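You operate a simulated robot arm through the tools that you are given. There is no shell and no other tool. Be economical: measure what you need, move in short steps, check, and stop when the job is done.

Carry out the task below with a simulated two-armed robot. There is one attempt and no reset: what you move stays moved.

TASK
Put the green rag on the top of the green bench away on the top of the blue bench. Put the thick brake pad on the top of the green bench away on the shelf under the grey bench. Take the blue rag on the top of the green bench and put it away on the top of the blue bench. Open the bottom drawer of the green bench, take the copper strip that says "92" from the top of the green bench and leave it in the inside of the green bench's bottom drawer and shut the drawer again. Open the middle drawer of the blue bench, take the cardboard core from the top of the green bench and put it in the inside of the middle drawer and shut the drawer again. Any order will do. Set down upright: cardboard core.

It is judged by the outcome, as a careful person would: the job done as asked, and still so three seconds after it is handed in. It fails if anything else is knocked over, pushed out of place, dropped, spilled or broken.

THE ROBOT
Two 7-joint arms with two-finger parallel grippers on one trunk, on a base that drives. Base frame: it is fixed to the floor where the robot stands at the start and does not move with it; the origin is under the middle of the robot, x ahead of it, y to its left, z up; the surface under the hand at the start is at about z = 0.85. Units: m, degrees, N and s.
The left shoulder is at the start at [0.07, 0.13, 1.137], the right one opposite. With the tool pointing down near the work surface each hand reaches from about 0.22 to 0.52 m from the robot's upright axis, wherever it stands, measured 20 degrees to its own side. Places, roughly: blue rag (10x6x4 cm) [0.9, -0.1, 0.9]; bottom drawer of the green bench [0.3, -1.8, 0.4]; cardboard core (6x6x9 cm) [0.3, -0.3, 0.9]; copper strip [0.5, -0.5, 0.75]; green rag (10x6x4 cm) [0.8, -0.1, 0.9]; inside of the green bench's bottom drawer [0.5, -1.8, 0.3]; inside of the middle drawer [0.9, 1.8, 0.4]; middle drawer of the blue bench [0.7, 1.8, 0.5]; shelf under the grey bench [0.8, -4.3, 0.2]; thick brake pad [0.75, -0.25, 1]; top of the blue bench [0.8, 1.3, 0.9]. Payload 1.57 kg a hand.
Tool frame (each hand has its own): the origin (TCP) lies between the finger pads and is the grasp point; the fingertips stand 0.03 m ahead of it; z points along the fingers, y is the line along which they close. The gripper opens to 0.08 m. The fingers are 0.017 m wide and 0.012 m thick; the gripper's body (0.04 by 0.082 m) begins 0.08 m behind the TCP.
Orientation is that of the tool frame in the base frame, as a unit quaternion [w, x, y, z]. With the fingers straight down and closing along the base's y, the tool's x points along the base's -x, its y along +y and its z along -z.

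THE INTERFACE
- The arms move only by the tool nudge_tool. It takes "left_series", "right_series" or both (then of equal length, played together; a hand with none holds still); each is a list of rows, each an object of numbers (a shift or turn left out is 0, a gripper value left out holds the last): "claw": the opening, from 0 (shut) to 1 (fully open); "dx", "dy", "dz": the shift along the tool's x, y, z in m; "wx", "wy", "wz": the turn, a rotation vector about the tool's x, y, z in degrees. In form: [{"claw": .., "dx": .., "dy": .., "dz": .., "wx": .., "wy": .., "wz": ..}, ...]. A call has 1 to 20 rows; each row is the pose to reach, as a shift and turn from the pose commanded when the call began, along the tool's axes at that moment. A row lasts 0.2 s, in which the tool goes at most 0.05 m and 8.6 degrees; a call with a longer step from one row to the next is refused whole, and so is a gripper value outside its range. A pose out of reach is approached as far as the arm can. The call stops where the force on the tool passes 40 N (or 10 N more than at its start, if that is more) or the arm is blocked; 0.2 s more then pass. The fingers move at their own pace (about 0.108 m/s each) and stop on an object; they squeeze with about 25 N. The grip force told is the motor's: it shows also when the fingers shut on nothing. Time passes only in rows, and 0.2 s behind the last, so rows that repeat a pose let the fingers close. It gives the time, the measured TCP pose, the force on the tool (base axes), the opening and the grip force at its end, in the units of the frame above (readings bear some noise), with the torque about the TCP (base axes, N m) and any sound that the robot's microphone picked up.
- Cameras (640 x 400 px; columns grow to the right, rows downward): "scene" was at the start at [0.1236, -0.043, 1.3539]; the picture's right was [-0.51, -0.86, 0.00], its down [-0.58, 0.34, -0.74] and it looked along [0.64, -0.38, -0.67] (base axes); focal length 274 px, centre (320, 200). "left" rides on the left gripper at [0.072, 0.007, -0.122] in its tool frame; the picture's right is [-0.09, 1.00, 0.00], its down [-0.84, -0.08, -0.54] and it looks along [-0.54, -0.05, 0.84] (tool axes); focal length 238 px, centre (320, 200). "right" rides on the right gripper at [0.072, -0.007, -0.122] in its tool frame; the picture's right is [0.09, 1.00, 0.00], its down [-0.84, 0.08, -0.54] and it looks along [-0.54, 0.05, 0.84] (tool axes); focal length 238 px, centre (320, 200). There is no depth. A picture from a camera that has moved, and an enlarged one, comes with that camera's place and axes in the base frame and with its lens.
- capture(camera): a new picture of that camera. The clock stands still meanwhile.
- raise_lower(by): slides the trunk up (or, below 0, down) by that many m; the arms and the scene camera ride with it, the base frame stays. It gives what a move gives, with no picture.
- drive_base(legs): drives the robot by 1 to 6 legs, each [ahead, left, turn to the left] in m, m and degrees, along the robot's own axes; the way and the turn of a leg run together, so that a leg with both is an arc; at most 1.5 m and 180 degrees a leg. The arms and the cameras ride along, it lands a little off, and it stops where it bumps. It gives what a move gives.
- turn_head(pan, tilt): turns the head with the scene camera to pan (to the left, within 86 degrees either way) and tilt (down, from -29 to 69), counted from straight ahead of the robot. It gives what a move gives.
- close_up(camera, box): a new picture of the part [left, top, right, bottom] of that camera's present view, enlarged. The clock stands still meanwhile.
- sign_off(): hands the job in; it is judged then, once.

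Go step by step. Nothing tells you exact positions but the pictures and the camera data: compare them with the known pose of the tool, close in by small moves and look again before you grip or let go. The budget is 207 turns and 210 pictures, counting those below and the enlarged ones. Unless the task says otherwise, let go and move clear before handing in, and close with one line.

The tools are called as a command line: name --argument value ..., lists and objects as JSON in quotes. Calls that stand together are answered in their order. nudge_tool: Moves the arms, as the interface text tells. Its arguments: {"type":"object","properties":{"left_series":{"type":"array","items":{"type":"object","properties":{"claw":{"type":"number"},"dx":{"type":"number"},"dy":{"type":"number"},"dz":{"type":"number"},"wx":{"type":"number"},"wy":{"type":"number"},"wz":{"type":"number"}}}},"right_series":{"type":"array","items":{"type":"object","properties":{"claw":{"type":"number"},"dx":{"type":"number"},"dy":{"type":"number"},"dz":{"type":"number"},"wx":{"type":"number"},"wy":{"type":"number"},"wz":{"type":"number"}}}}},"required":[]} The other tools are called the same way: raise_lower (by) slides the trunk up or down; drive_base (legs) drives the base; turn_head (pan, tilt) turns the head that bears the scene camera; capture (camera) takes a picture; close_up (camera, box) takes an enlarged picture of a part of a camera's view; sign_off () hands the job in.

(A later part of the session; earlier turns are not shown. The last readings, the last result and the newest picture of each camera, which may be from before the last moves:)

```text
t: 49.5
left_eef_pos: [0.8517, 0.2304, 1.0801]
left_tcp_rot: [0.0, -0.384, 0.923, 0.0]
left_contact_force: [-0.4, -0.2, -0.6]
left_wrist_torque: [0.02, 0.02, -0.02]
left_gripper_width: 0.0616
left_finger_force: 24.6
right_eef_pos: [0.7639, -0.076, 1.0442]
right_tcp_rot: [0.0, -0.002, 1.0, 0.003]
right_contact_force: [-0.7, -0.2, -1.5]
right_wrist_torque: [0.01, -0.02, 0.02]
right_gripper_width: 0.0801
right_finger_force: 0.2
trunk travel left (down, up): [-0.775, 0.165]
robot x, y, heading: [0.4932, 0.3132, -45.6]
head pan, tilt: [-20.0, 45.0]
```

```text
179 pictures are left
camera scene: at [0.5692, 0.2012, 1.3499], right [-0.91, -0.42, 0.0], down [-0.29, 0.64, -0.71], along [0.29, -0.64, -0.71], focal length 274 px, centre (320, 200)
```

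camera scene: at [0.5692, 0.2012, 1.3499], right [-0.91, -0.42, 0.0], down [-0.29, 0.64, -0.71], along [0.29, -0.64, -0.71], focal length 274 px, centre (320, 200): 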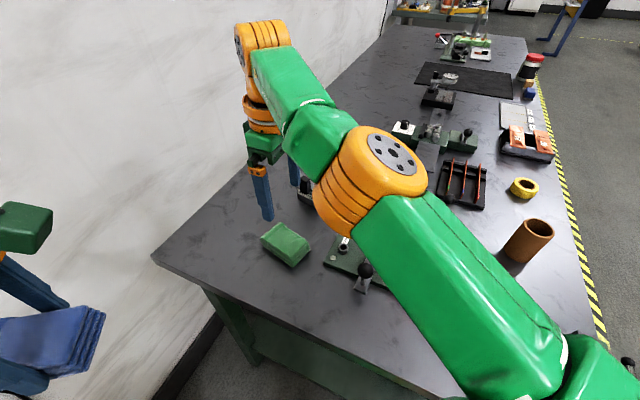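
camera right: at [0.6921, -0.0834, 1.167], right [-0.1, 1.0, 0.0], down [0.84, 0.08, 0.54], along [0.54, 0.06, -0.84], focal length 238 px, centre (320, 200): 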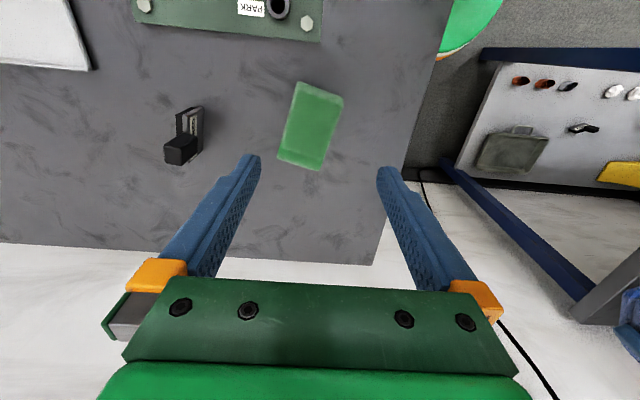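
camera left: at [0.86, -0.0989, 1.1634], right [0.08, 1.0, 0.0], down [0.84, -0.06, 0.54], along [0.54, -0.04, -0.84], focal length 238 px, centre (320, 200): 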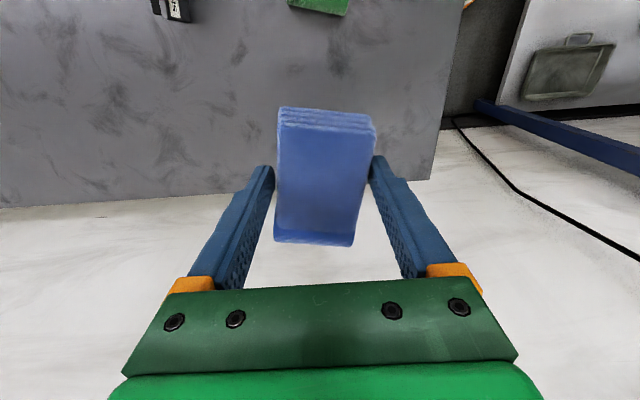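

Green rag centre ≈(0.77,−0.085), yawed about −10°. Align and go lower.

nudge_tool --right_series '[{"dx": -0.005, "dy": -0.009, "dz": 0.02, "wz": 5}, {"dx": -0.005, "dy": -0.009, "dz": 0.05, "wz": 10}, {"dx": -0.005, "dy": -0.009, "dz": 0.085, "wz": 10}]'

capture --camera "right"

```text
t: 50.3
left_eef_pos: [0.8496, 0.231, 1.0805]
left_tcp_rot: [-0.001, -0.383, 0.924, 0.001]
left_contact_force: [0.3, -0.4, -0.5]
left_wrist_torque: [-0.02, 0.0, 0.03]
left_gripper_width: 0.0617
left_finger_force: 25.0
right_eef_pos: [0.7689, -0.0845, 0.9602]
right_tcp_rot: [0.0, 0.085, 0.996, 0.002]
right_contact_force: [-0.3, 0.8, -1.3]
right_wrist_torque: [0.02, -0.04, -0.01]
right_gripper_width: 0.08
right_finger_force: 0.1
right hand out of reach, approached as far as the arm can: row 1
trunk travel left (down, up): [-0.775, 0.165]
robot x, y, heading: [0.498, 0.3137, -45.4]
head pan, tilt: [-20.0, 45.0]
```

```text
178 pictures are left
camera right: at [0.6973, -0.0792, 1.0826], right [0.08, 1.0, 0.0], down [0.84, -0.07, 0.54], along [0.54, -0.04, -0.84], focal length 238 px, centre (320, 200)
```

right: 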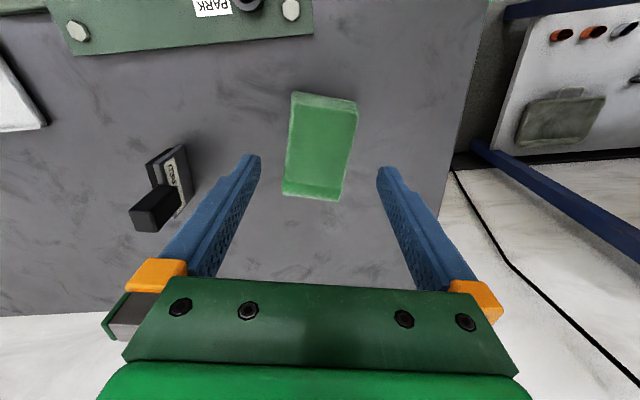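

Aligned; descend, close, lift.

nudge_tool --right_series '[{"dz": 0.025}, {"dz": 0.05}, {"dz": 0.07}, {"dz": 0.07, "claw": 0}, {"dz": 0.07, "claw": 0}, {"dz": 0.07, "claw": 0}]'

nudge_tool --right_series '[{"dz": -0.03}, {"dz": -0.07}, {"dz": -0.11}, {"dz": -0.15}, {"dz": -0.18}]'

capture --camera "right"

```text
t: 51.7
left_eef_pos: [0.8504, 0.2298, 1.0801]
left_tcp_rot: [-0.001, -0.384, 0.924, 0.001]
left_contact_force: [0.2, 0.1, -0.3]
left_wrist_torque: [0.01, 0.03, 0.01]
left_gripper_width: 0.0614
left_finger_force: 24.8
right_eef_pos: [0.768, -0.0838, 0.8906]
right_tcp_rot: [0.0, 0.085, 0.996, 0.002]
right_contact_force: [0.1, 0.1, -0.4]
right_wrist_torque: [-0.02, 0.0, -0.02]
right_gripper_width: 0.0599
right_finger_force: 25.1
trunk travel left (down, up): [-0.775, 0.165]
robot x, y, heading: [0.498, 0.3108, -45.5]
head pan, tilt: [-20.0, 45.0]
```

```text
t: 52.9
left_eef_pos: [0.849, 0.2311, 1.0804]
left_tcp_rot: [0.0, -0.383, 0.924, 0.001]
left_contact_force: [-0.5, 0.3, 0.2]
left_wrist_torque: [0.02, 0.01, 0.01]
left_gripper_width: 0.0612
left_finger_force: 25.6
right_eef_pos: [0.749, -0.0857, 1.0662]
right_tcp_rot: [0.0, 0.087, 0.996, 0.002]
right_contact_force: [-0.6, -0.2, -0.5]
right_wrist_torque: [0.02, -0.01, 0.03]
right_gripper_width: 0.0597
right_finger_force: 25.5
right hand out of reach, approached as far as the arm can: row 4, 5
trunk travel left (down, up): [-0.775, 0.165]
robot x, y, heading: [0.5002, 0.3123, -45.3]
head pan, tilt: [-20.0, 45.0]
```

```text
177 pictures are left
camera right: at [0.6767, -0.0806, 1.1886], right [0.08, 1.0, 0.0], down [0.84, -0.07, 0.54], along [0.54, -0.04, -0.84], focal length 238 px, centre (320, 200)
```

right: 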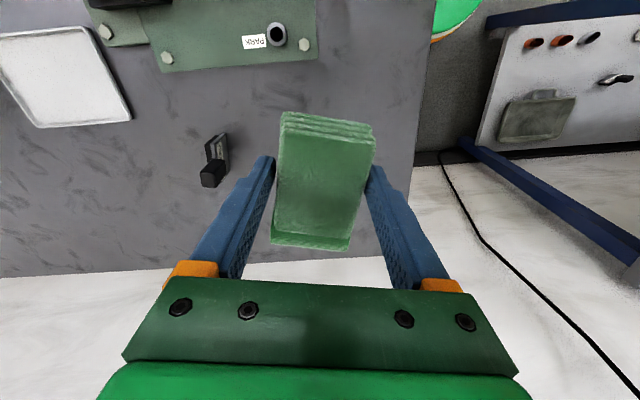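

Both rags are held. Retract the right hand, back out of the gap, face +x and slide in front of the blue bench.

nudge_tool --right_series '[{"dx": 0.04, "dy": 0.005}, {"dx": 0.08, "dy": 0.01}, {"dx": 0.12, "dy": 0.015}, {"dx": 0.16, "dy": 0.02}]'

drive_base --legs '[[-0.45, -0.46, 0], [0, 0, 45], [0, 0.75, 0]]'

turn_head --pan 0 --tilt 35

capture --camera "scene"

```text
t: 53.9
left_eef_pos: [0.8483, 0.2342, 1.0814]
left_tcp_rot: [0.0, -0.384, 0.923, -0.002]
left_contact_force: [0.2, 0.7, 0.0]
left_wrist_torque: [0.0, -0.06, -0.02]
left_gripper_width: 0.0613
left_finger_force: 24.8
right_eef_pos: [0.5792, -0.072, 1.0759]
right_tcp_rot: [0.002, 0.085, 0.996, 0.004]
right_contact_force: [-0.7, -0.8, -0.6]
right_wrist_torque: [-0.02, -0.05, -0.03]
right_gripper_width: 0.06
right_finger_force: 25.1
right hand out of reach, approached as far as the arm can: row 1, 2, 3, 4
trunk travel left (down, up): [-0.775, 0.165]
robot x, y, heading: [0.497, 0.3119, -45.3]
head pan, tilt: [-20.0, 45.0]
```

```text
t: 63.2
left_eef_pos: [0.1613, 1.2511, 1.08]
left_tcp_rot: [0.0, 0.711, -0.703, -0.001]
left_contact_force: [0.0, -0.9, 0.6]
left_wrist_torque: [-0.03, -0.03, -0.01]
left_gripper_width: 0.0599
left_finger_force: 24.7
right_eef_pos: [0.1905, 0.8436, 1.0743]
right_tcp_rot: [0.0, -0.306, 0.952, 0.006]
right_contact_force: [0.0, -0.5, -0.8]
right_wrist_torque: [-0.03, 0.03, -0.02]
right_gripper_width: 0.0595
right_finger_force: 24.5
trunk travel left (down, up): [-0.775, 0.165]
robot x, y, heading: [-0.1446, 1.0529, 0.5]
head pan, tilt: [-20.0, 45.0]
```

```text
t: 64.0
left_eef_pos: [0.1599, 1.2512, 1.0795]
left_tcp_rot: [0.001, 0.711, -0.703, 0.0]
left_contact_force: [0.4, -0.2, -0.8]
left_wrist_torque: [0.0, 0.01, 0.02]
left_gripper_width: 0.0601
left_finger_force: 25.0
right_eef_pos: [0.1893, 0.8445, 1.0744]
right_tcp_rot: [0.0, -0.305, 0.952, 0.006]
right_contact_force: [0.8, -0.7, -0.9]
right_wrist_torque: [0.0, 0.0, 0.0]
right_gripper_width: 0.0591
right_finger_force: 25.2
trunk travel left (down, up): [-0.775, 0.165]
robot x, y, heading: [-0.1468, 1.0577, 0.1]
head pan, tilt: [0.0, 35.0]
```

```text
176 pictures are left
camera scene: at [-0.0046, 1.056, 1.3647], right [0.0, -1.0, 0.0], down [-0.57, 0.0, -0.82], along [0.82, 0.0, -0.57], focal length 274 px, centre (320, 200)
```

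scene: 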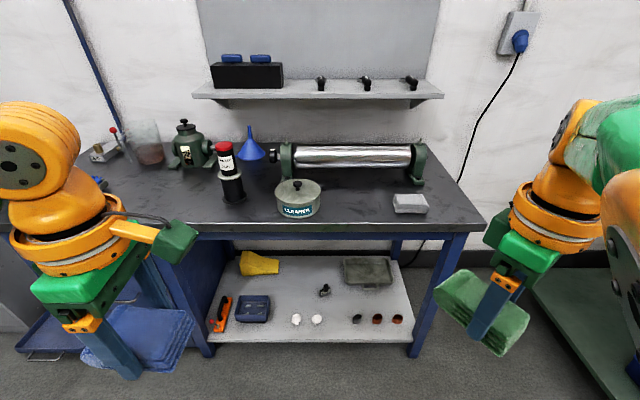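

Blue bench is in view: free space between the tin and the white block (x≈0.7, y≈0.94), and right of the block (y≈0.64). I'll drive to about (0.24, 0.80) and turn the right hand.

drive_base --legs '[[0.0, -0.26, 0], [0.38, 0, 0]]'

nudge_tool --right_series '[{"wz": 7}, {"wz": 14}, {"wz": 21}, {"wz": 28}, {"wz": 35.5}]'

turn_head --pan 0 --tilt 55

capture --camera "scene"

capture --camera "right"

capture --camera "left"

```text
t: 67.9
left_eef_pos: [0.5386, 0.9933, 1.08]
left_tcp_rot: [0.0, 0.711, -0.703, 0.0]
left_contact_force: [-0.8, 0.4, -0.7]
left_wrist_torque: [0.0, -0.01, -0.03]
left_gripper_width: 0.0598
left_finger_force: 24.8
right_eef_pos: [0.5675, 0.5876, 1.0749]
right_tcp_rot: [0.002, -0.306, 0.952, 0.006]
right_contact_force: [0.3, -0.3, -0.8]
right_wrist_torque: [0.01, 0.01, -0.04]
right_gripper_width: 0.0592
right_finger_force: 25.2
trunk travel left (down, up): [-0.775, 0.165]
robot x, y, heading: [0.2361, 0.7982, 0.1]
head pan, tilt: [0.0, 35.0]
```

```text
t: 69.1
left_eef_pos: [0.5402, 0.9946, 1.08]
left_tcp_rot: [0.0, 0.711, -0.703, -0.001]
left_contact_force: [-0.4, 0.7, -0.4]
left_wrist_torque: [0.0, -0.02, 0.0]
left_gripper_width: 0.0598
left_finger_force: 25.5
right_eef_pos: [0.5694, 0.5859, 1.0735]
right_tcp_rot: [-0.003, 0.002, 1.0, 0.008]
right_contact_force: [-0.6, 0.0, -0.6]
right_wrist_torque: [-0.03, 0.01, 0.01]
right_gripper_width: 0.0592
right_finger_force: 25.3
trunk travel left (down, up): [-0.775, 0.165]
robot x, y, heading: [0.2371, 0.7997, 0.3]
head pan, tilt: [0.0, 35.0]
```

```text
t: 69.9
left_eef_pos: [0.5399, 0.9939, 1.0797]
left_tcp_rot: [0.0, 0.711, -0.703, -0.001]
left_contact_force: [-0.7, -0.7, -0.5]
left_wrist_torque: [0.02, -0.01, 0.0]
left_gripper_width: 0.0595
left_finger_force: 25.2
right_eef_pos: [0.5699, 0.5881, 1.0745]
right_tcp_rot: [-0.001, 0.001, 1.0, 0.009]
right_contact_force: [0.3, -1.1, -1.4]
right_wrist_torque: [0.0, 0.03, 0.04]
right_gripper_width: 0.0592
right_finger_force: 24.9
trunk travel left (down, up): [-0.775, 0.165]
robot x, y, heading: [0.2345, 0.7964, -0.2]
head pan, tilt: [0.0, 55.0]
```

```text
175 pictures are left
camera scene: at [0.3591, 0.7987, 1.3366], right [0.0, -1.0, 0.0], down [-0.82, 0.0, -0.57], along [0.57, 0.0, -0.82], focal length 274 px, centre (320, 200)
```

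scene: 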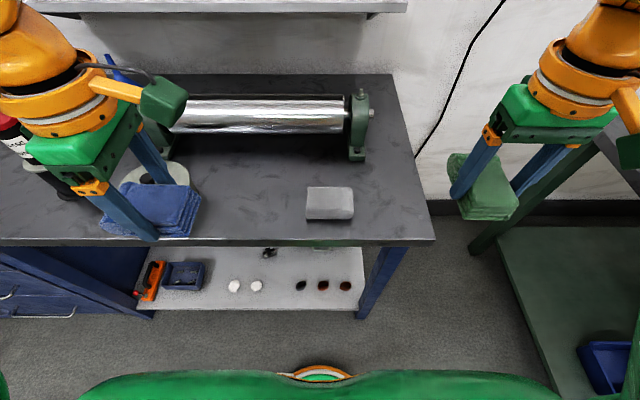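

```text
174 pictures are left
camera right: at [0.4982, 0.5781, 1.1971], right [-0.09, 1.0, 0.02], down [0.84, 0.07, 0.54], along [0.54, 0.06, -0.84], focal length 238 px, centre (320, 200)
```

right: 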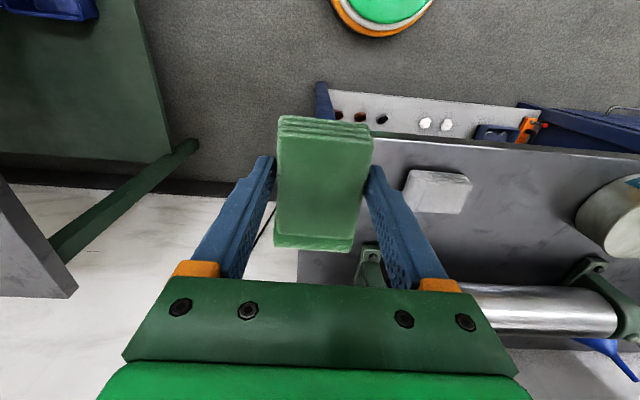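

```text
173 pictures are left
camera left: at [0.5356, 0.9215, 1.2026], right [-1.0, 0.08, 0.0], down [0.07, 0.84, 0.54], along [0.04, 0.54, -0.84], focal length 238 px, centre (320, 200)
```

left: 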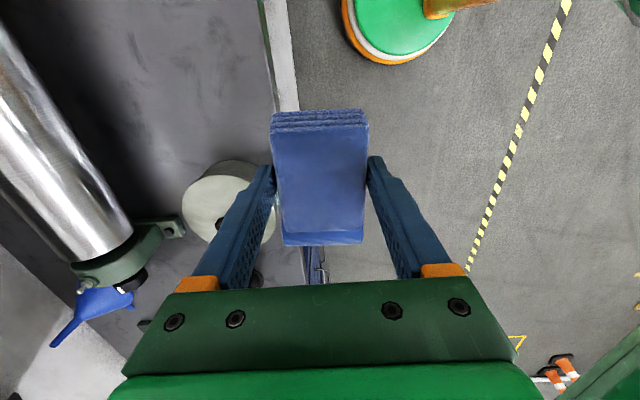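

Measured: free spot for blue at (0.69,0.95) and for green at (0.70,0.648). Move both above and partly down.

nudge_tool --left_series '[{"dx": 0.011, "dy": -0.038}, {"dx": 0.022, "dy": -0.075}, {"dx": 0.033, "dy": -0.113}, {"dx": 0.044, "dy": -0.15}, {"dx": 0.044, "dy": -0.15, "dz": 0.04}, {"dx": 0.044, "dy": -0.15, "dz": 0.08}, {"dx": 0.044, "dy": -0.15, "dz": 0.12}]' --right_series '[{"dx": -0.033, "dy": 0.015}, {"dx": -0.065, "dy": 0.03}, {"dx": -0.1, "dy": 0.045}, {"dx": -0.13, "dy": 0.06}, {"dx": -0.13, "dy": 0.06, "dz": 0.04}, {"dx": -0.13, "dy": 0.06, "dz": 0.08}, {"dx": -0.13, "dy": 0.06, "dz": 0.12}]'

capture --camera "scene"

capture --camera "right"

capture --camera "left"

```text
t: 71.5
left_eef_pos: [0.6922, 0.9505, 0.9592]
left_tcp_rot: [0.0, 0.711, -0.703, -0.003]
left_contact_force: [-0.6, -0.3, -0.8]
left_wrist_torque: [0.0, 0.01, 0.01]
left_gripper_width: 0.0595
left_finger_force: 25.0
right_eef_pos: [0.7003, 0.648, 0.9543]
right_tcp_rot: [-0.003, 0.0, 1.0, 0.006]
right_contact_force: [0.3, 0.4, -0.9]
right_wrist_torque: [0.0, 0.0, 0.01]
right_gripper_width: 0.059
right_finger_force: 24.5
right hand out of reach, approached as far as the arm can: row 4
trunk travel left (down, up): [-0.775, 0.165]
robot x, y, heading: [0.2357, 0.7971, 0.2]
head pan, tilt: [0.0, 55.0]
```

```text
172 pictures are left
camera scene: at [0.3611, 0.7975, 1.3364], right [0.0, -1.0, 0.0], down [-0.82, 0.0, -0.57], along [0.57, 0.0, -0.82], focal length 274 px, centre (320, 200)
```

scene: 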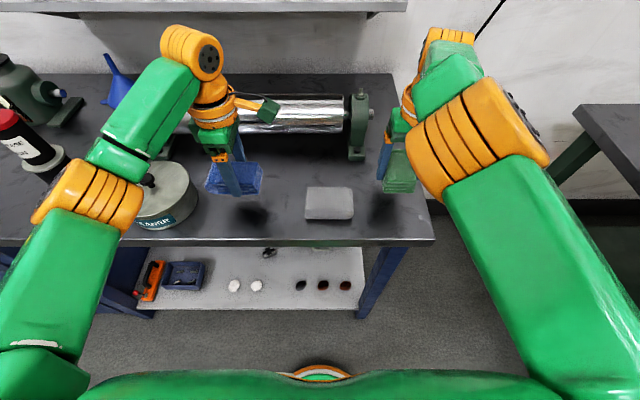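

```text
171 pictures are left
camera right: at [0.6291, 0.6395, 1.0762], right [-0.09, 1.0, 0.01], down [0.84, 0.07, 0.54], along [0.54, 0.06, -0.84], focal length 238 px, centre (320, 200)
```

right: 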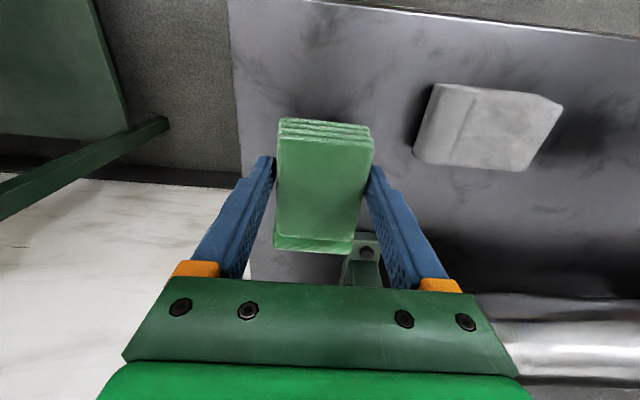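

```text
170 pictures are left
camera left: at [0.6873, 0.8785, 1.0809], right [-1.0, 0.08, 0.0], down [0.07, 0.84, 0.54], along [0.04, 0.54, -0.84], focal length 238 px, centre (320, 200)
```

left: 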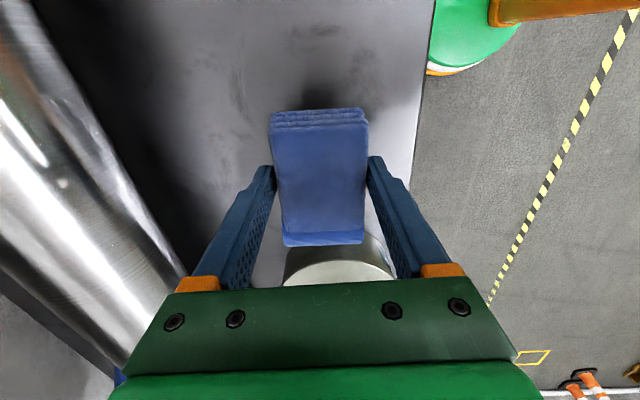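

Both well placed; nudge the blue a little away from the tin and lower both.

nudge_tool --left_series '[{"dx": 0.02}, {"dx": 0.02, "dz": 0.03}, {"dx": 0.02, "dz": 0.055}, {"dx": 0.02, "dz": 0.064}]' --right_series '[{"dz": 0.0}, {"dz": 0.03}, {"dz": 0.05}, {"dz": 0.06}]'

close_up --camera "scene" --box '[180, 100, 440, 260]'

capture --camera "right"

```text
t: 72.5
left_eef_pos: [0.6883, 0.9335, 0.8988]
left_tcp_rot: [-0.001, 0.711, -0.704, 0.002]
left_contact_force: [4.1, 0.7, 17.2]
left_wrist_torque: [0.37, 0.33, -0.2]
left_gripper_width: 0.0594
left_finger_force: 24.9
right_eef_pos: [0.6972, 0.6498, 0.8995]
right_tcp_rot: [0.002, -0.001, 1.0, 0.005]
right_contact_force: [3.8, 0.7, 17.3]
right_wrist_torque: [-0.51, 0.39, 0.1]
right_gripper_width: 0.0593
right_finger_force: 25.0
trunk travel left (down, up): [-0.775, 0.165]
robot x, y, heading: [0.2342, 0.7976, 0.1]
head pan, tilt: [0.0, 55.0]
```

```text
2.46 times, centred on (310, 180) of scene
camera zoom: at [0.3546, 0.7992, 1.3378], right [0.0, -1.0, 0.0], down [-0.82, 0.0, -0.58], along [0.58, 0.0, -0.82], focal length 675 px, centre (345, 249)
```

zoom: 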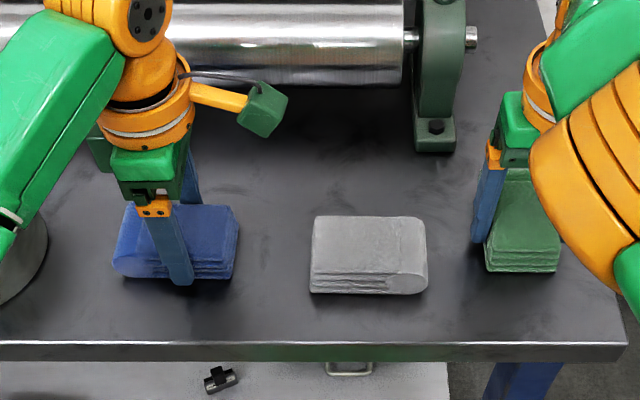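

```text
168 pictures are left
camera right: at [0.6246, 0.6415, 1.0208], right [-0.1, 1.0, 0.01], down [0.83, 0.07, 0.55], along [0.54, 0.06, -0.84], focal length 238 px, centre (320, 200)
```

right: 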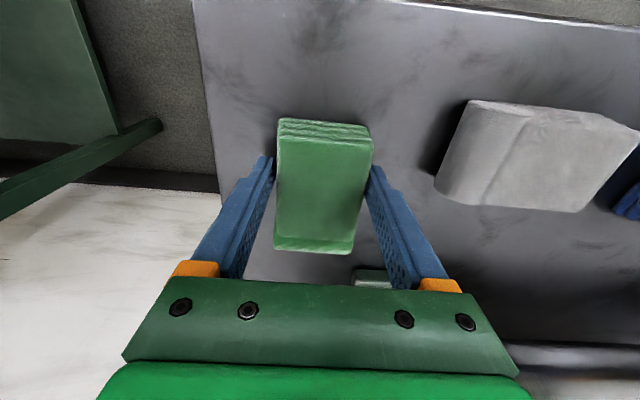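

Both rags rest on the bench. Ease off, open, and lift.

nudge_tool --left_series '[{"dz": -0.004}, {"dz": -0.004, "claw": 1}, {"dz": -0.004, "claw": 1}, {"dz": -0.004, "claw": 1}, {"dz": -0.03}, {"dz": -0.07}, {"dz": -0.11}, {"dz": -0.15}, {"dz": -0.19}]' --right_series '[{"dz": -0.004}, {"dz": -0.004, "claw": 1}, {"dz": -0.004, "claw": 1}, {"dz": -0.004, "claw": 1}, {"dz": -0.03}, {"dz": -0.07}, {"dz": -0.11}, {"dz": -0.15}, {"dz": -0.19}]'

capture --camera "scene"

```text
t: 74.5
left_eef_pos: [0.6896, 0.9295, 1.0865]
left_tcp_rot: [-0.001, 0.711, -0.703, 0.0]
left_contact_force: [-0.4, 0.3, 0.0]
left_wrist_torque: [-0.02, -0.03, 0.04]
left_gripper_width: 0.08
left_finger_force: 0.1
right_eef_pos: [0.6979, 0.644, 1.0782]
right_tcp_rot: [0.003, 0.004, 1.0, 0.009]
right_contact_force: [0.1, -0.9, 0.6]
right_wrist_torque: [0.02, -0.03, 0.0]
right_gripper_width: 0.0797
right_finger_force: 0.1
right hand out of reach, approached as far as the arm can: row 9
trunk travel left (down, up): [-0.775, 0.165]
robot x, y, heading: [0.2342, 0.7989, -0.1]
head pan, tilt: [0.0, 55.0]
```

```text
167 pictures are left
camera scene: at [0.3575, 0.7966, 1.3366], right [0.0, -1.0, 0.0], down [-0.82, 0.0, -0.57], along [0.57, 0.0, -0.82], focal length 274 px, centre (320, 200)
```

scene: 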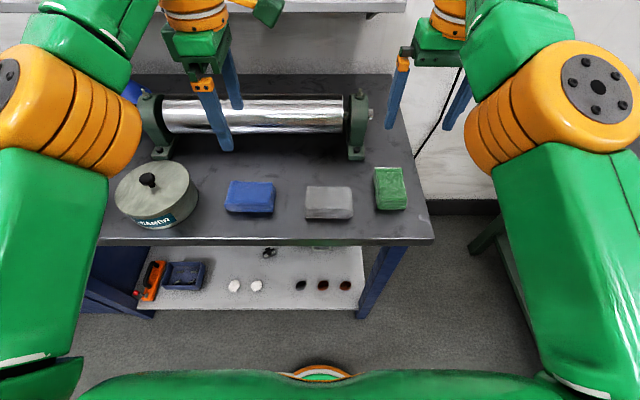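

Both rags are placed. Next I'll retract and drive to the cardboard core on the green bench.

nudge_tool --left_series '[{"dy": 0.04}, {"dy": 0.08}, {"dy": 0.12}, {"dy": 0.15}]' --right_series '[{"dx": 0.04}, {"dx": 0.08}, {"dx": 0.12}, {"dx": 0.15}]'

drive_base --legs '[[-0.37, 0, 0], [0, -1.2, 0]]'

turn_head --pan 0 --tilt 50

capture --camera "scene"

capture --camera "left"

```text
t: 75.5
left_eef_pos: [0.5368, 0.9305, 1.0858]
left_tcp_rot: [0.0, 0.711, -0.703, 0.0]
left_contact_force: [-0.4, 1.2, 0.1]
left_wrist_torque: [-0.02, 0.0, 0.01]
left_gripper_width: 0.0801
left_finger_force: 0.0
right_eef_pos: [0.5683, 0.5943, 1.0949]
right_tcp_rot: [-0.001, -0.001, 1.0, 0.009]
right_contact_force: [-0.3, -0.5, -0.3]
right_wrist_torque: [0.0, -0.01, 0.0]
right_gripper_width: 0.08
right_finger_force: 0.1
right hand out of reach, approached as far as the arm can: row 2, 3, 4
trunk travel left (down, up): [-0.775, 0.165]
robot x, y, heading: [0.2333, 0.7981, -0.1]
head pan, tilt: [0.0, 55.0]
```

```text
t: 83.6
left_eef_pos: [0.1702, -0.2717, 1.0852]
left_tcp_rot: [0.0, 0.71, -0.704, 0.0]
left_contact_force: [0.7, -0.8, 0.1]
left_wrist_torque: [-0.04, -0.04, 0.0]
left_gripper_width: 0.0804
left_finger_force: 0.1
right_eef_pos: [0.2005, -0.6089, 1.0935]
right_tcp_rot: [-0.002, 0.0, 1.0, 0.01]
right_contact_force: [0.4, 0.0, 0.0]
right_wrist_torque: [0.02, -0.02, 0.01]
right_gripper_width: 0.0798
right_finger_force: 0.2
trunk travel left (down, up): [-0.775, 0.165]
robot x, y, heading: [-0.1352, -0.4069, -0.1]
head pan, tilt: [0.0, 55.0]
```

```text
t: 84.2
left_eef_pos: [0.1705, -0.273, 1.0852]
left_tcp_rot: [0.0, 0.71, -0.704, 0.0]
left_contact_force: [0.1, -0.6, 0.2]
left_wrist_torque: [0.03, 0.0, 0.0]
left_gripper_width: 0.0802
left_finger_force: 0.1
right_eef_pos: [0.201, -0.6074, 1.0937]
right_tcp_rot: [-0.002, 0.001, 1.0, 0.01]
right_contact_force: [0.4, 0.0, 0.2]
right_wrist_torque: [0.0, 0.0, 0.0]
right_gripper_width: 0.08
right_finger_force: 0.0
trunk travel left (down, up): [-0.775, 0.165]
robot x, y, heading: [-0.1345, -0.4029, -0.1]
head pan, tilt: [0.0, 50.0]
```

```text
166 pictures are left
camera scene: at [-0.0063, -0.4037, 1.343], right [0.0, -1.0, 0.0], down [-0.77, 0.0, -0.64], along [0.64, 0.0, -0.77], focal length 274 px, centre (320, 200)
```

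scene: 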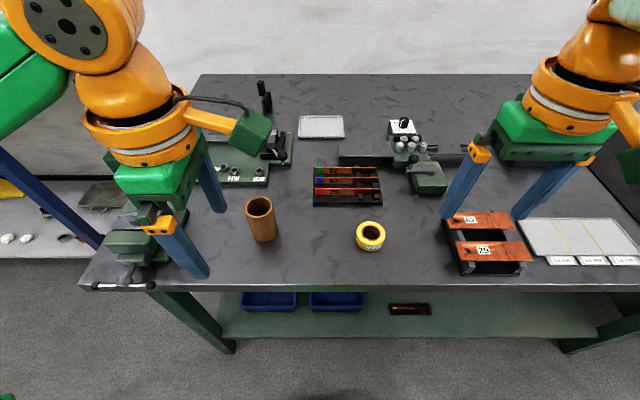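

```text
165 pictures are left
camera left: at [0.1655, -0.3453, 1.2085], right [-1.0, 0.08, 0.0], down [0.07, 0.84, 0.54], along [0.04, 0.54, -0.84], focal length 238 px, centre (320, 200)
```

left: 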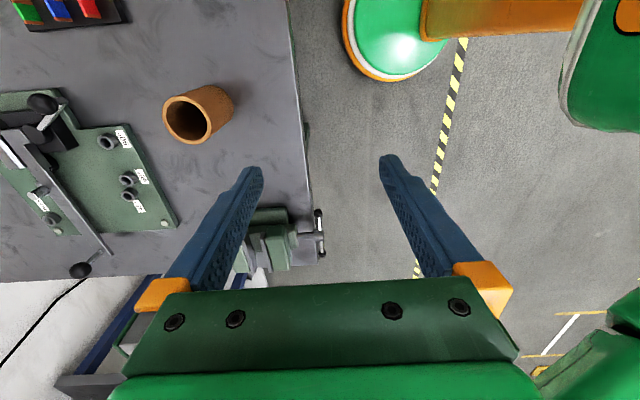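

Core top centre ≈(0.312,−0.29). Move the left hand above it and check.

nudge_tool --left_series '[{"dx": 0.004, "dy": -0.036}, {"dx": 0.009, "dy": -0.072}, {"dx": 0.013, "dy": -0.108}, {"dx": 0.018, "dy": -0.142}, {"dx": 0.018, "dy": -0.142, "dz": 0.04}, {"dx": 0.018, "dy": -0.142, "dz": 0.08}]'

capture --camera "left"

close_up --camera "scene" --box '[180, 140, 340, 260]'

close_up --camera "scene" --box '[300, 150, 640, 340]'

```text
t: 85.7
left_eef_pos: [0.3123, -0.2881, 1.0066]
left_tcp_rot: [0.0, 0.71, -0.704, -0.001]
left_contact_force: [-0.5, 0.6, 0.1]
left_wrist_torque: [-0.05, -0.02, 0.0]
left_gripper_width: 0.0802
left_finger_force: 0.1
right_eef_pos: [0.2017, -0.6072, 1.0934]
right_tcp_rot: [-0.002, 0.001, 1.0, 0.009]
right_contact_force: [-0.4, -0.2, -0.7]
right_wrist_torque: [0.02, -0.04, 0.0]
right_gripper_width: 0.08
right_finger_force: 0.1
trunk travel left (down, up): [-0.775, 0.165]
robot x, y, heading: [-0.1366, -0.4025, 0.1]
head pan, tilt: [0.0, 50.0]
```

```text
164 pictures are left
camera left: at [0.3082, -0.3614, 1.128], right [-1.0, 0.08, 0.0], down [0.07, 0.84, 0.54], along [0.04, 0.54, -0.84], focal length 238 px, centre (320, 200)
```

left: 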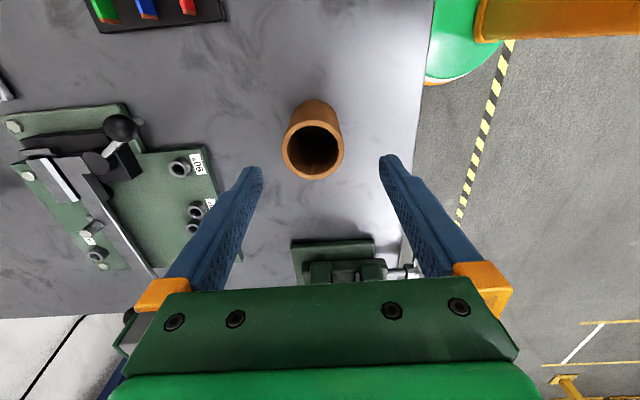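

```text
3.33 times, centred on (260, 200) of scene
camera zoom: at [-0.0056, -0.4027, 1.343], right [0.0, -1.0, 0.0], down [-0.77, 0.0, -0.64], along [0.64, 0.0, -0.77], focal length 914 px, centre (520, 200)
```

zoom: 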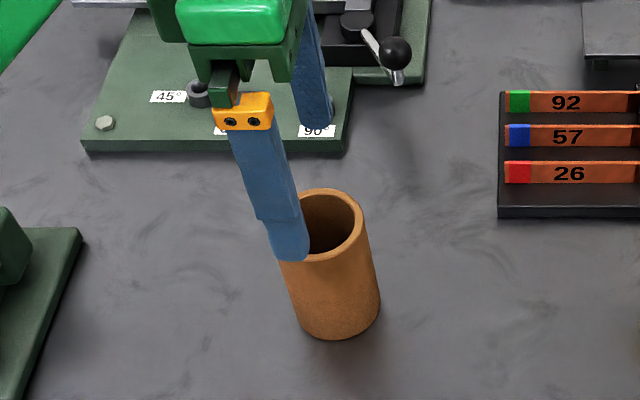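

```text
1.88 times, centred on (470, 245) of scene
camera zoom: at [-0.0056, -0.4027, 1.343], right [0.0, -1.0, 0.0], down [-0.77, 0.0, -0.64], along [0.64, 0.0, -0.77], focal length 516 px, centre (38, 115)
```

zoom: 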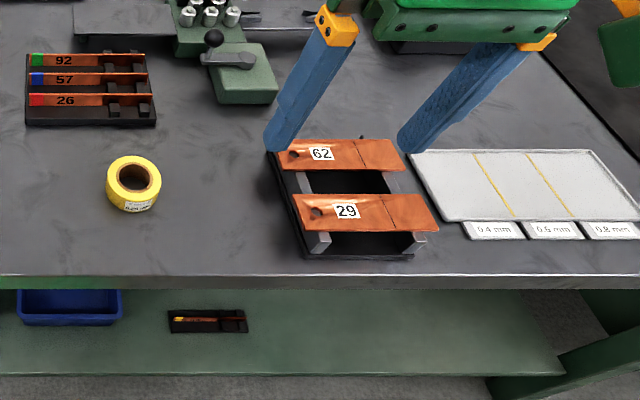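

Nicely centred. The "92" strip sits in the left rack (green end), with "57" confirming reading direction. Descend on the core and grip.

nudge_tool --left_series '[{"dy": -0.005, "dz": 0.03}, {"dy": -0.005, "dz": 0.06}, {"dy": -0.005, "dz": 0.085}, {"dy": -0.005, "dz": 0.102}, {"dy": -0.005, "dz": 0.102, "claw": 0}, {"dy": -0.005, "dz": 0.102, "claw": 0}, {"dy": -0.005, "dz": 0.102, "claw": 0}]'

nudge_tool --left_series '[{"dz": -0.02}, {"dz": -0.06}, {"dz": -0.1}, {"dz": -0.14}, {"dz": -0.18}]'

capture --camera "left"

capture --camera "scene"

```text
t: 87.2
left_eef_pos: [0.317, -0.289, 0.903]
left_tcp_rot: [0.001, 0.71, -0.704, 0.0]
left_contact_force: [-0.7, -0.4, 0.3]
left_wrist_torque: [0.0, -0.01, -0.01]
left_gripper_width: 0.0511
left_finger_force: 25.3
right_eef_pos: [0.2011, -0.6083, 1.0932]
right_tcp_rot: [-0.002, 0.001, 1.0, 0.01]
right_contact_force: [0.3, -0.8, -0.1]
right_wrist_torque: [0.0, 0.03, 0.0]
right_gripper_width: 0.0803
right_finger_force: 0.0
trunk travel left (down, up): [-0.775, 0.165]
robot x, y, heading: [-0.1335, -0.4046, -0.0]
head pan, tilt: [0.0, 50.0]
```

```text
t: 88.5
left_eef_pos: [0.3171, -0.2901, 1.0838]
left_tcp_rot: [0.0, 0.711, -0.703, 0.0]
left_contact_force: [0.1, -0.1, -0.5]
left_wrist_torque: [0.0, 0.02, -0.02]
left_gripper_width: 0.0506
left_finger_force: 24.6
right_eef_pos: [0.1993, -0.6099, 1.0935]
right_tcp_rot: [-0.002, 0.0, 1.0, 0.01]
right_contact_force: [-0.7, 0.1, -1.1]
right_wrist_torque: [0.04, -0.04, 0.01]
right_gripper_width: 0.0799
right_finger_force: 0.0
trunk travel left (down, up): [-0.775, 0.165]
robot x, y, heading: [-0.1348, -0.4044, -0.1]
head pan, tilt: [0.0, 50.0]
```

```text
161 pictures are left
camera left: at [0.3117, -0.3629, 1.2068], right [-1.0, 0.08, 0.0], down [0.07, 0.84, 0.54], along [0.04, 0.54, -0.84], focal length 238 px, centre (320, 200)
```

left: 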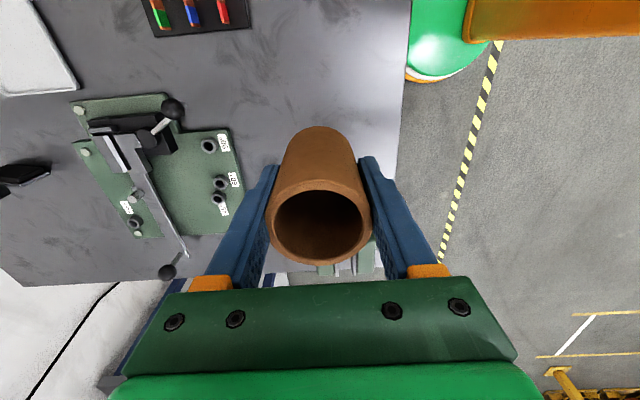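

```text
160 pictures are left
camera scene: at [-0.0073, -0.4051, 1.3431], right [0.0, -1.0, 0.0], down [-0.77, 0.0, -0.64], along [0.64, 0.0, -0.77], focal length 274 px, centre (320, 200)
```

scene: 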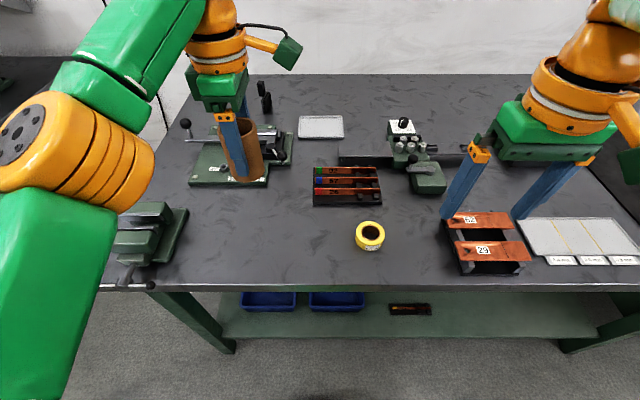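

Core is held. Retract and drive over to the blue bench's drawer stack, staying back to look.

nudge_tool --left_series '[{"dy": 0.04}, {"dy": 0.08}, {"dy": 0.12}]'

drive_base --legs '[[-0.12, 0, 0], [0, 1.2, 0], [0, 0.95, 0]]'

turn_head --pan 0 --tilt 40

capture --camera "scene"

```text
t: 89.2
left_eef_pos: [0.1961, -0.2911, 1.0839]
left_tcp_rot: [0.001, 0.711, -0.703, -0.001]
left_contact_force: [-0.3, 0.5, -1.3]
left_wrist_torque: [0.0, 0.01, 0.01]
left_gripper_width: 0.051
left_finger_force: 25.4
right_eef_pos: [0.2004, -0.6084, 1.093]
right_tcp_rot: [-0.001, 0.0, 1.0, 0.009]
right_contact_force: [0.2, 0.4, -0.3]
right_wrist_torque: [-0.01, 0.01, -0.01]
right_gripper_width: 0.08
right_finger_force: 0.1
trunk travel left (down, up): [-0.775, 0.165]
robot x, y, heading: [-0.1388, -0.4019, 0.1]
head pan, tilt: [0.0, 50.0]
```

```text
t: 100.8
left_eef_pos: [0.0686, 1.865, 1.0843]
left_tcp_rot: [0.001, 0.713, -0.701, -0.001]
left_contact_force: [0.3, -0.4, -0.7]
left_wrist_torque: [0.01, 0.0, -0.03]
left_gripper_width: 0.051
left_finger_force: 25.0
right_eef_pos: [0.0737, 1.5482, 1.0927]
right_tcp_rot: [-0.003, -0.002, 1.0, 0.009]
right_contact_force: [0.6, 0.5, -0.1]
right_wrist_torque: [0.01, 0.03, 0.01]
right_gripper_width: 0.0802
right_finger_force: 0.0
trunk travel left (down, up): [-0.775, 0.165]
robot x, y, heading: [-0.2634, 1.7542, 0.4]
head pan, tilt: [0.0, 50.0]
```

```text
t: 101.5
left_eef_pos: [0.0686, 1.866, 1.0832]
left_tcp_rot: [0.001, 0.712, -0.702, -0.001]
left_contact_force: [-0.6, 0.6, 0.0]
left_wrist_torque: [0.03, 0.01, 0.02]
left_gripper_width: 0.0509
left_finger_force: 25.3
right_eef_pos: [0.0732, 1.5476, 1.0924]
right_tcp_rot: [-0.002, 0.0, 1.0, 0.009]
right_contact_force: [-0.5, 0.1, 0.8]
right_wrist_torque: [-0.03, 0.0, -0.01]
right_gripper_width: 0.0799
right_finger_force: 0.1
trunk travel left (down, up): [-0.775, 0.165]
robot x, y, heading: [-0.2616, 1.751, 0.3]
head pan, tilt: [0.0, 40.0]
```

```text
159 pictures are left
camera scene: at [-0.1267, 1.7522, 1.3572], right [0.0, -1.0, 0.0], down [-0.64, 0.0, -0.77], along [0.77, 0.0, -0.64], focal length 274 px, centre (320, 200)
```

scene: 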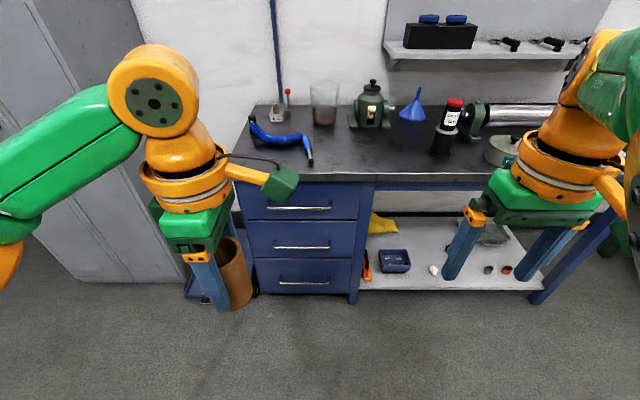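

The three-drawer stack is ahead, middle handle at about z≈0.54, y≈1.83. I'll lower the trunk and orient the right hand to point forward with fingers closing vertically.

raise_lower --by -0.4

nudge_tool --right_series '[{"wz": -8.5}, {"wz": -17}, {"wz": -25.5}, {"wz": -34}, {"wz": -42.5}, {"wz": -51}, {"wz": -59.5}, {"wz": -68}, {"wz": -76.5}, {"wz": -85}, {"wz": -90}]'

nudge_tool --right_series '[{"wx": 8.5}, {"wx": 17}, {"wx": 25.5}, {"wx": 34}, {"wx": 42.5}, {"wx": 51}, {"wx": 59.5}, {"wx": 68}, {"wx": 76.5}, {"wx": 85}, {"wx": 90}]'

turn_head --pan 0 --tilt 30

capture --camera "scene"

capture --camera "right"

```text
t: 105.3
left_eef_pos: [0.0683, 1.8675, 0.6828]
left_tcp_rot: [0.0, 0.712, -0.702, -0.001]
left_contact_force: [1.0, 0.0, -0.5]
left_wrist_torque: [-0.01, -0.02, -0.01]
left_gripper_width: 0.0509
left_finger_force: 24.6
right_eef_pos: [0.0732, 1.5473, 0.6937]
right_tcp_rot: [-0.002, 0.0, 1.0, 0.01]
right_contact_force: [0.5, -0.7, -0.2]
right_wrist_torque: [0.0, 0.0, 0.03]
right_gripper_width: 0.0801
right_finger_force: 0.0
trunk travel left (down, up): [-0.375, 0.565]
robot x, y, heading: [-0.2683, 1.754, 0.5]
head pan, tilt: [0.0, 40.0]
```

```text
t: 107.7
left_eef_pos: [0.069, 1.8665, 0.6834]
left_tcp_rot: [0.001, 0.711, -0.703, -0.001]
left_contact_force: [-0.4, 0.2, -1.1]
left_wrist_torque: [-0.01, 0.01, 0.0]
left_gripper_width: 0.0506
left_finger_force: 25.2
right_eef_pos: [0.0731, 1.5475, 0.6929]
right_tcp_rot: [-0.006, 0.709, -0.705, -0.009]
right_contact_force: [-0.3, 0.5, -0.1]
right_wrist_torque: [-0.02, -0.02, -0.01]
right_gripper_width: 0.08
right_finger_force: 0.1
trunk travel left (down, up): [-0.375, 0.565]
robot x, y, heading: [-0.2615, 1.754, -0.0]
head pan, tilt: [0.0, 40.0]
```

```text
t: 110.1
left_eef_pos: [0.0686, 1.8672, 0.6837]
left_tcp_rot: [-0.001, 0.712, -0.702, -0.001]
left_contact_force: [-1.0, -0.4, -0.5]
left_wrist_torque: [0.0, 0.0, 0.01]
left_gripper_width: 0.0505
left_finger_force: 24.7
right_eef_pos: [0.1577, 1.4912, 0.6741]
right_tcp_rot: [0.505, -0.499, 0.503, -0.494]
right_contact_force: [0.0, 0.1, -0.2]
right_wrist_torque: [0.01, 0.0, 0.0]
right_gripper_width: 0.0799
right_finger_force: 0.0
right hand out of reach, approached as far as the arm can: row 1, 2, 3, 4, 5, 6, 7, 8, 9, 10, 11
trunk travel left (down, up): [-0.375, 0.565]
robot x, y, heading: [-0.2616, 1.7536, 0.2]
head pan, tilt: [0.0, 40.0]
```

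```text
t: 110.8
left_eef_pos: [0.0688, 1.8661, 0.6831]
left_tcp_rot: [0.0, 0.711, -0.703, 0.0]
left_contact_force: [0.0, 0.8, -0.2]
left_wrist_torque: [-0.01, 0.0, 0.02]
left_gripper_width: 0.0508
left_finger_force: 25.4
right_eef_pos: [0.1594, 1.4907, 0.6752]
right_tcp_rot: [0.505, -0.498, 0.504, -0.492]
right_contact_force: [0.0, 0.2, 0.4]
right_wrist_torque: [0.01, 0.0, -0.04]
right_gripper_width: 0.0801
right_finger_force: 0.1
trunk travel left (down, up): [-0.375, 0.565]
robot x, y, heading: [-0.2641, 1.7542, -0.0]
head pan, tilt: [0.0, 30.0]
```

```text
158 pictures are left
camera scene: at [-0.1214, 1.7521, 0.9725], right [0.0, -1.0, 0.0], down [-0.5, 0.0, -0.87], along [0.87, 0.0, -0.5], focal length 274 px, centre (320, 200)
```

scene: 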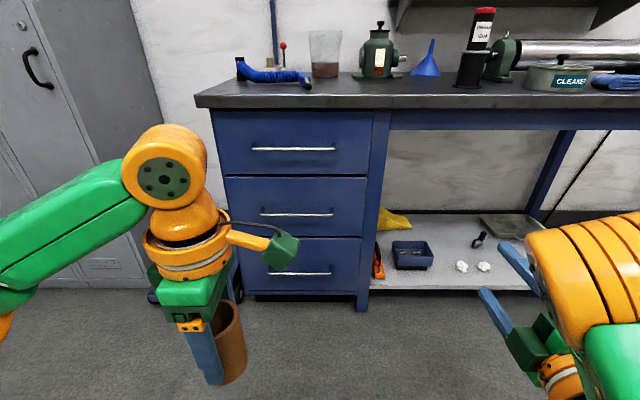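

```text
157 pictures are left
camera right: at [0.0376, 1.419, 0.6811], right [-0.01, -0.07, -1.0], down [-0.55, 0.83, -0.06], along [0.84, 0.55, -0.04], focal length 238 px, centre (320, 200)
```

right: 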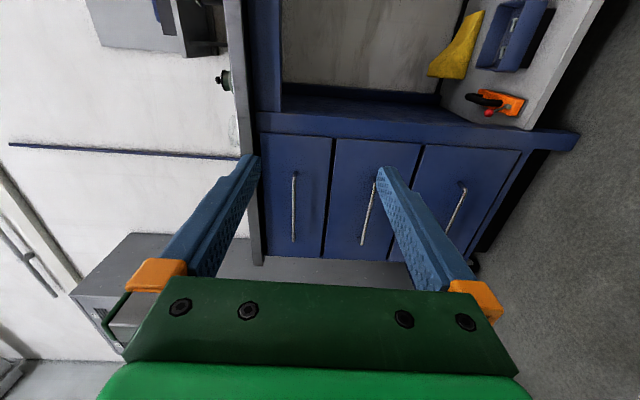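

Right hand points forward properly. Handle triangulates to about (0.59, 1.82, 0.516). Drive closer and lower the hand to the handle's height.

drive_base --legs '[[0.2, 0.25, 0]]'

nudge_tool --right_series '[{"dx": -0.02, "dy": 0.04}, {"dx": -0.04, "dy": 0.08}, {"dx": -0.06, "dy": 0.12}, {"dx": -0.06, "dy": 0.159}]'

capture --camera "right"

capture --camera "scene"

```text
t: 113.0
left_eef_pos: [0.2658, 2.1174, 0.6828]
left_tcp_rot: [0.0, 0.712, -0.702, -0.001]
left_contact_force: [-0.2, 0.3, -1.2]
left_wrist_torque: [-0.01, 0.03, -0.01]
left_gripper_width: 0.0509
left_finger_force: 24.6
right_eef_pos: [0.3563, 1.7429, 0.6742]
right_tcp_rot: [0.505, -0.498, 0.504, -0.492]
right_contact_force: [0.0, 0.2, 0.2]
right_wrist_torque: [0.0, 0.01, 0.02]
right_gripper_width: 0.0802
right_finger_force: 0.1
trunk travel left (down, up): [-0.375, 0.565]
robot x, y, heading: [-0.0667, 2.0006, 0.2]
head pan, tilt: [0.0, 30.0]
```

```text
t: 114.0
left_eef_pos: [0.2651, 2.1167, 0.6825]
left_tcp_rot: [0.0, 0.712, -0.702, -0.001]
left_contact_force: [0.4, 0.7, -0.6]
left_wrist_torque: [-0.02, 0.01, 0.0]
left_gripper_width: 0.0507
left_finger_force: 25.1
right_eef_pos: [0.3588, 1.7134, 0.6189]
right_tcp_rot: [0.506, -0.501, 0.504, -0.489]
right_contact_force: [0.1, 0.0, -0.2]
right_wrist_torque: [0.02, 0.0, 0.01]
right_gripper_width: 0.0801
right_finger_force: 0.0
right hand out of reach, approached as far as the arm can: row 1, 2, 3, 4
trunk travel left (down, up): [-0.375, 0.565]
robot x, y, heading: [-0.0634, 2.0015, 0.0]
head pan, tilt: [0.0, 30.0]
```

```text
156 pictures are left
camera right: at [0.2378, 1.6394, 0.6255], right [-0.01, -0.07, -1.0], down [-0.55, 0.83, -0.06], along [0.83, 0.55, -0.05], focal length 238 px, centre (320, 200)
```

right: 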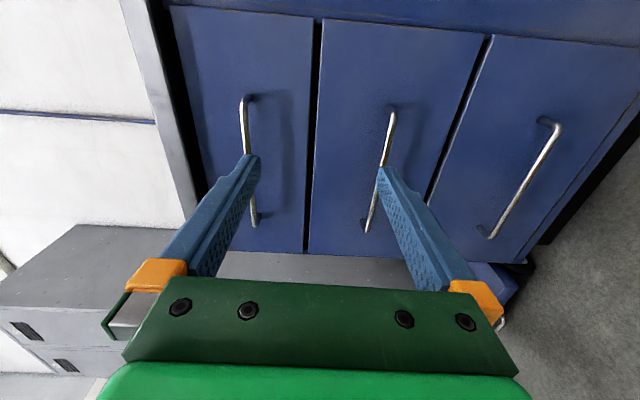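

```text
155 pictures are left
camera scene: at [0.0761, 2.0027, 0.9726], right [0.01, -1.0, 0.0], down [-0.5, 0.0, -0.87], along [0.87, 0.0, -0.5], focal length 274 px, centre (320, 200)
```

scene: 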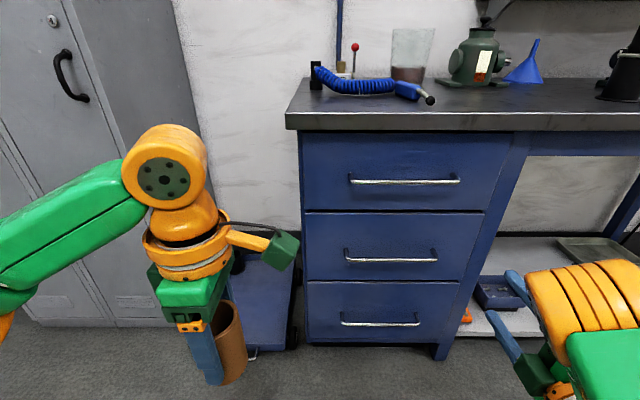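

The handle is at z≈0.516, y 1.72–1.94. Lower the trunk to bring the hand level, then shift the base left and closer.

raise_lower --by -0.103

drive_base --legs '[[0.12, 0.09, 0]]'

capture --camera "right"

capture --camera "scene"

```text
t: 115.3
left_eef_pos: [0.266, 2.1163, 0.5797]
left_tcp_rot: [0.001, 0.713, -0.702, 0.0]
left_contact_force: [0.0, -0.2, -0.3]
left_wrist_torque: [-0.04, 0.0, 0.0]
left_gripper_width: 0.0509
left_finger_force: 24.4
right_eef_pos: [0.3598, 1.7138, 0.5164]
right_tcp_rot: [0.505, -0.5, 0.504, -0.49]
right_contact_force: [-0.4, -0.3, -0.2]
right_wrist_torque: [0.03, 0.02, 0.02]
right_gripper_width: 0.0799
right_finger_force: 0.1
trunk travel left (down, up): [-0.272, 0.668]
robot x, y, heading: [-0.0643, 2.0037, 0.3]
head pan, tilt: [0.0, 30.0]
```

```text
t: 116.7
left_eef_pos: [0.3851, 2.2074, 0.5798]
left_tcp_rot: [0.0, 0.712, -0.702, 0.0]
left_contact_force: [0.5, -0.3, 0.5]
left_wrist_torque: [0.02, -0.02, -0.01]
left_gripper_width: 0.0507
left_finger_force: 25.0
right_eef_pos: [0.4783, 1.8046, 0.5147]
right_tcp_rot: [0.505, -0.501, 0.504, -0.49]
right_contact_force: [-0.2, -0.1, -0.2]
right_wrist_torque: [-0.02, -0.01, -0.02]
right_gripper_width: 0.0799
right_finger_force: 0.1
trunk travel left (down, up): [-0.272, 0.668]
robot x, y, heading: [0.0489, 2.0906, 0.4]
head pan, tilt: [0.0, 30.0]
```

```text
154 pictures are left
camera right: at [0.3561, 1.7305, 0.5227], right [-0.01, -0.07, -1.0], down [-0.55, 0.83, -0.06], along [0.83, 0.55, -0.05], focal length 238 px, centre (320, 200)
```

right: 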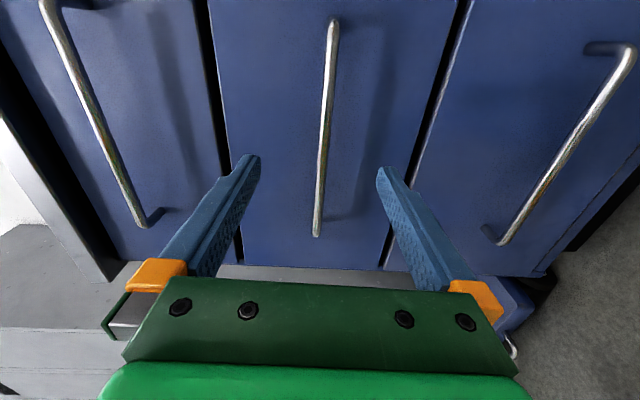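

```text
153 pictures are left
camera scene: at [0.1943, 2.0937, 0.8695], right [0.01, -1.0, 0.0], down [-0.5, 0.0, -0.87], along [0.87, 0.0, -0.5], focal length 274 px, centre (320, 200)
```

scene: 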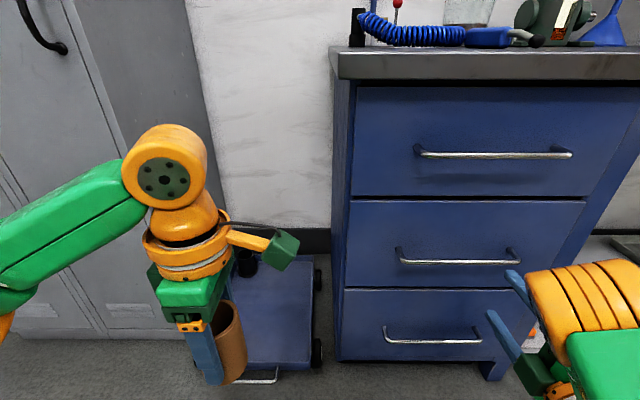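

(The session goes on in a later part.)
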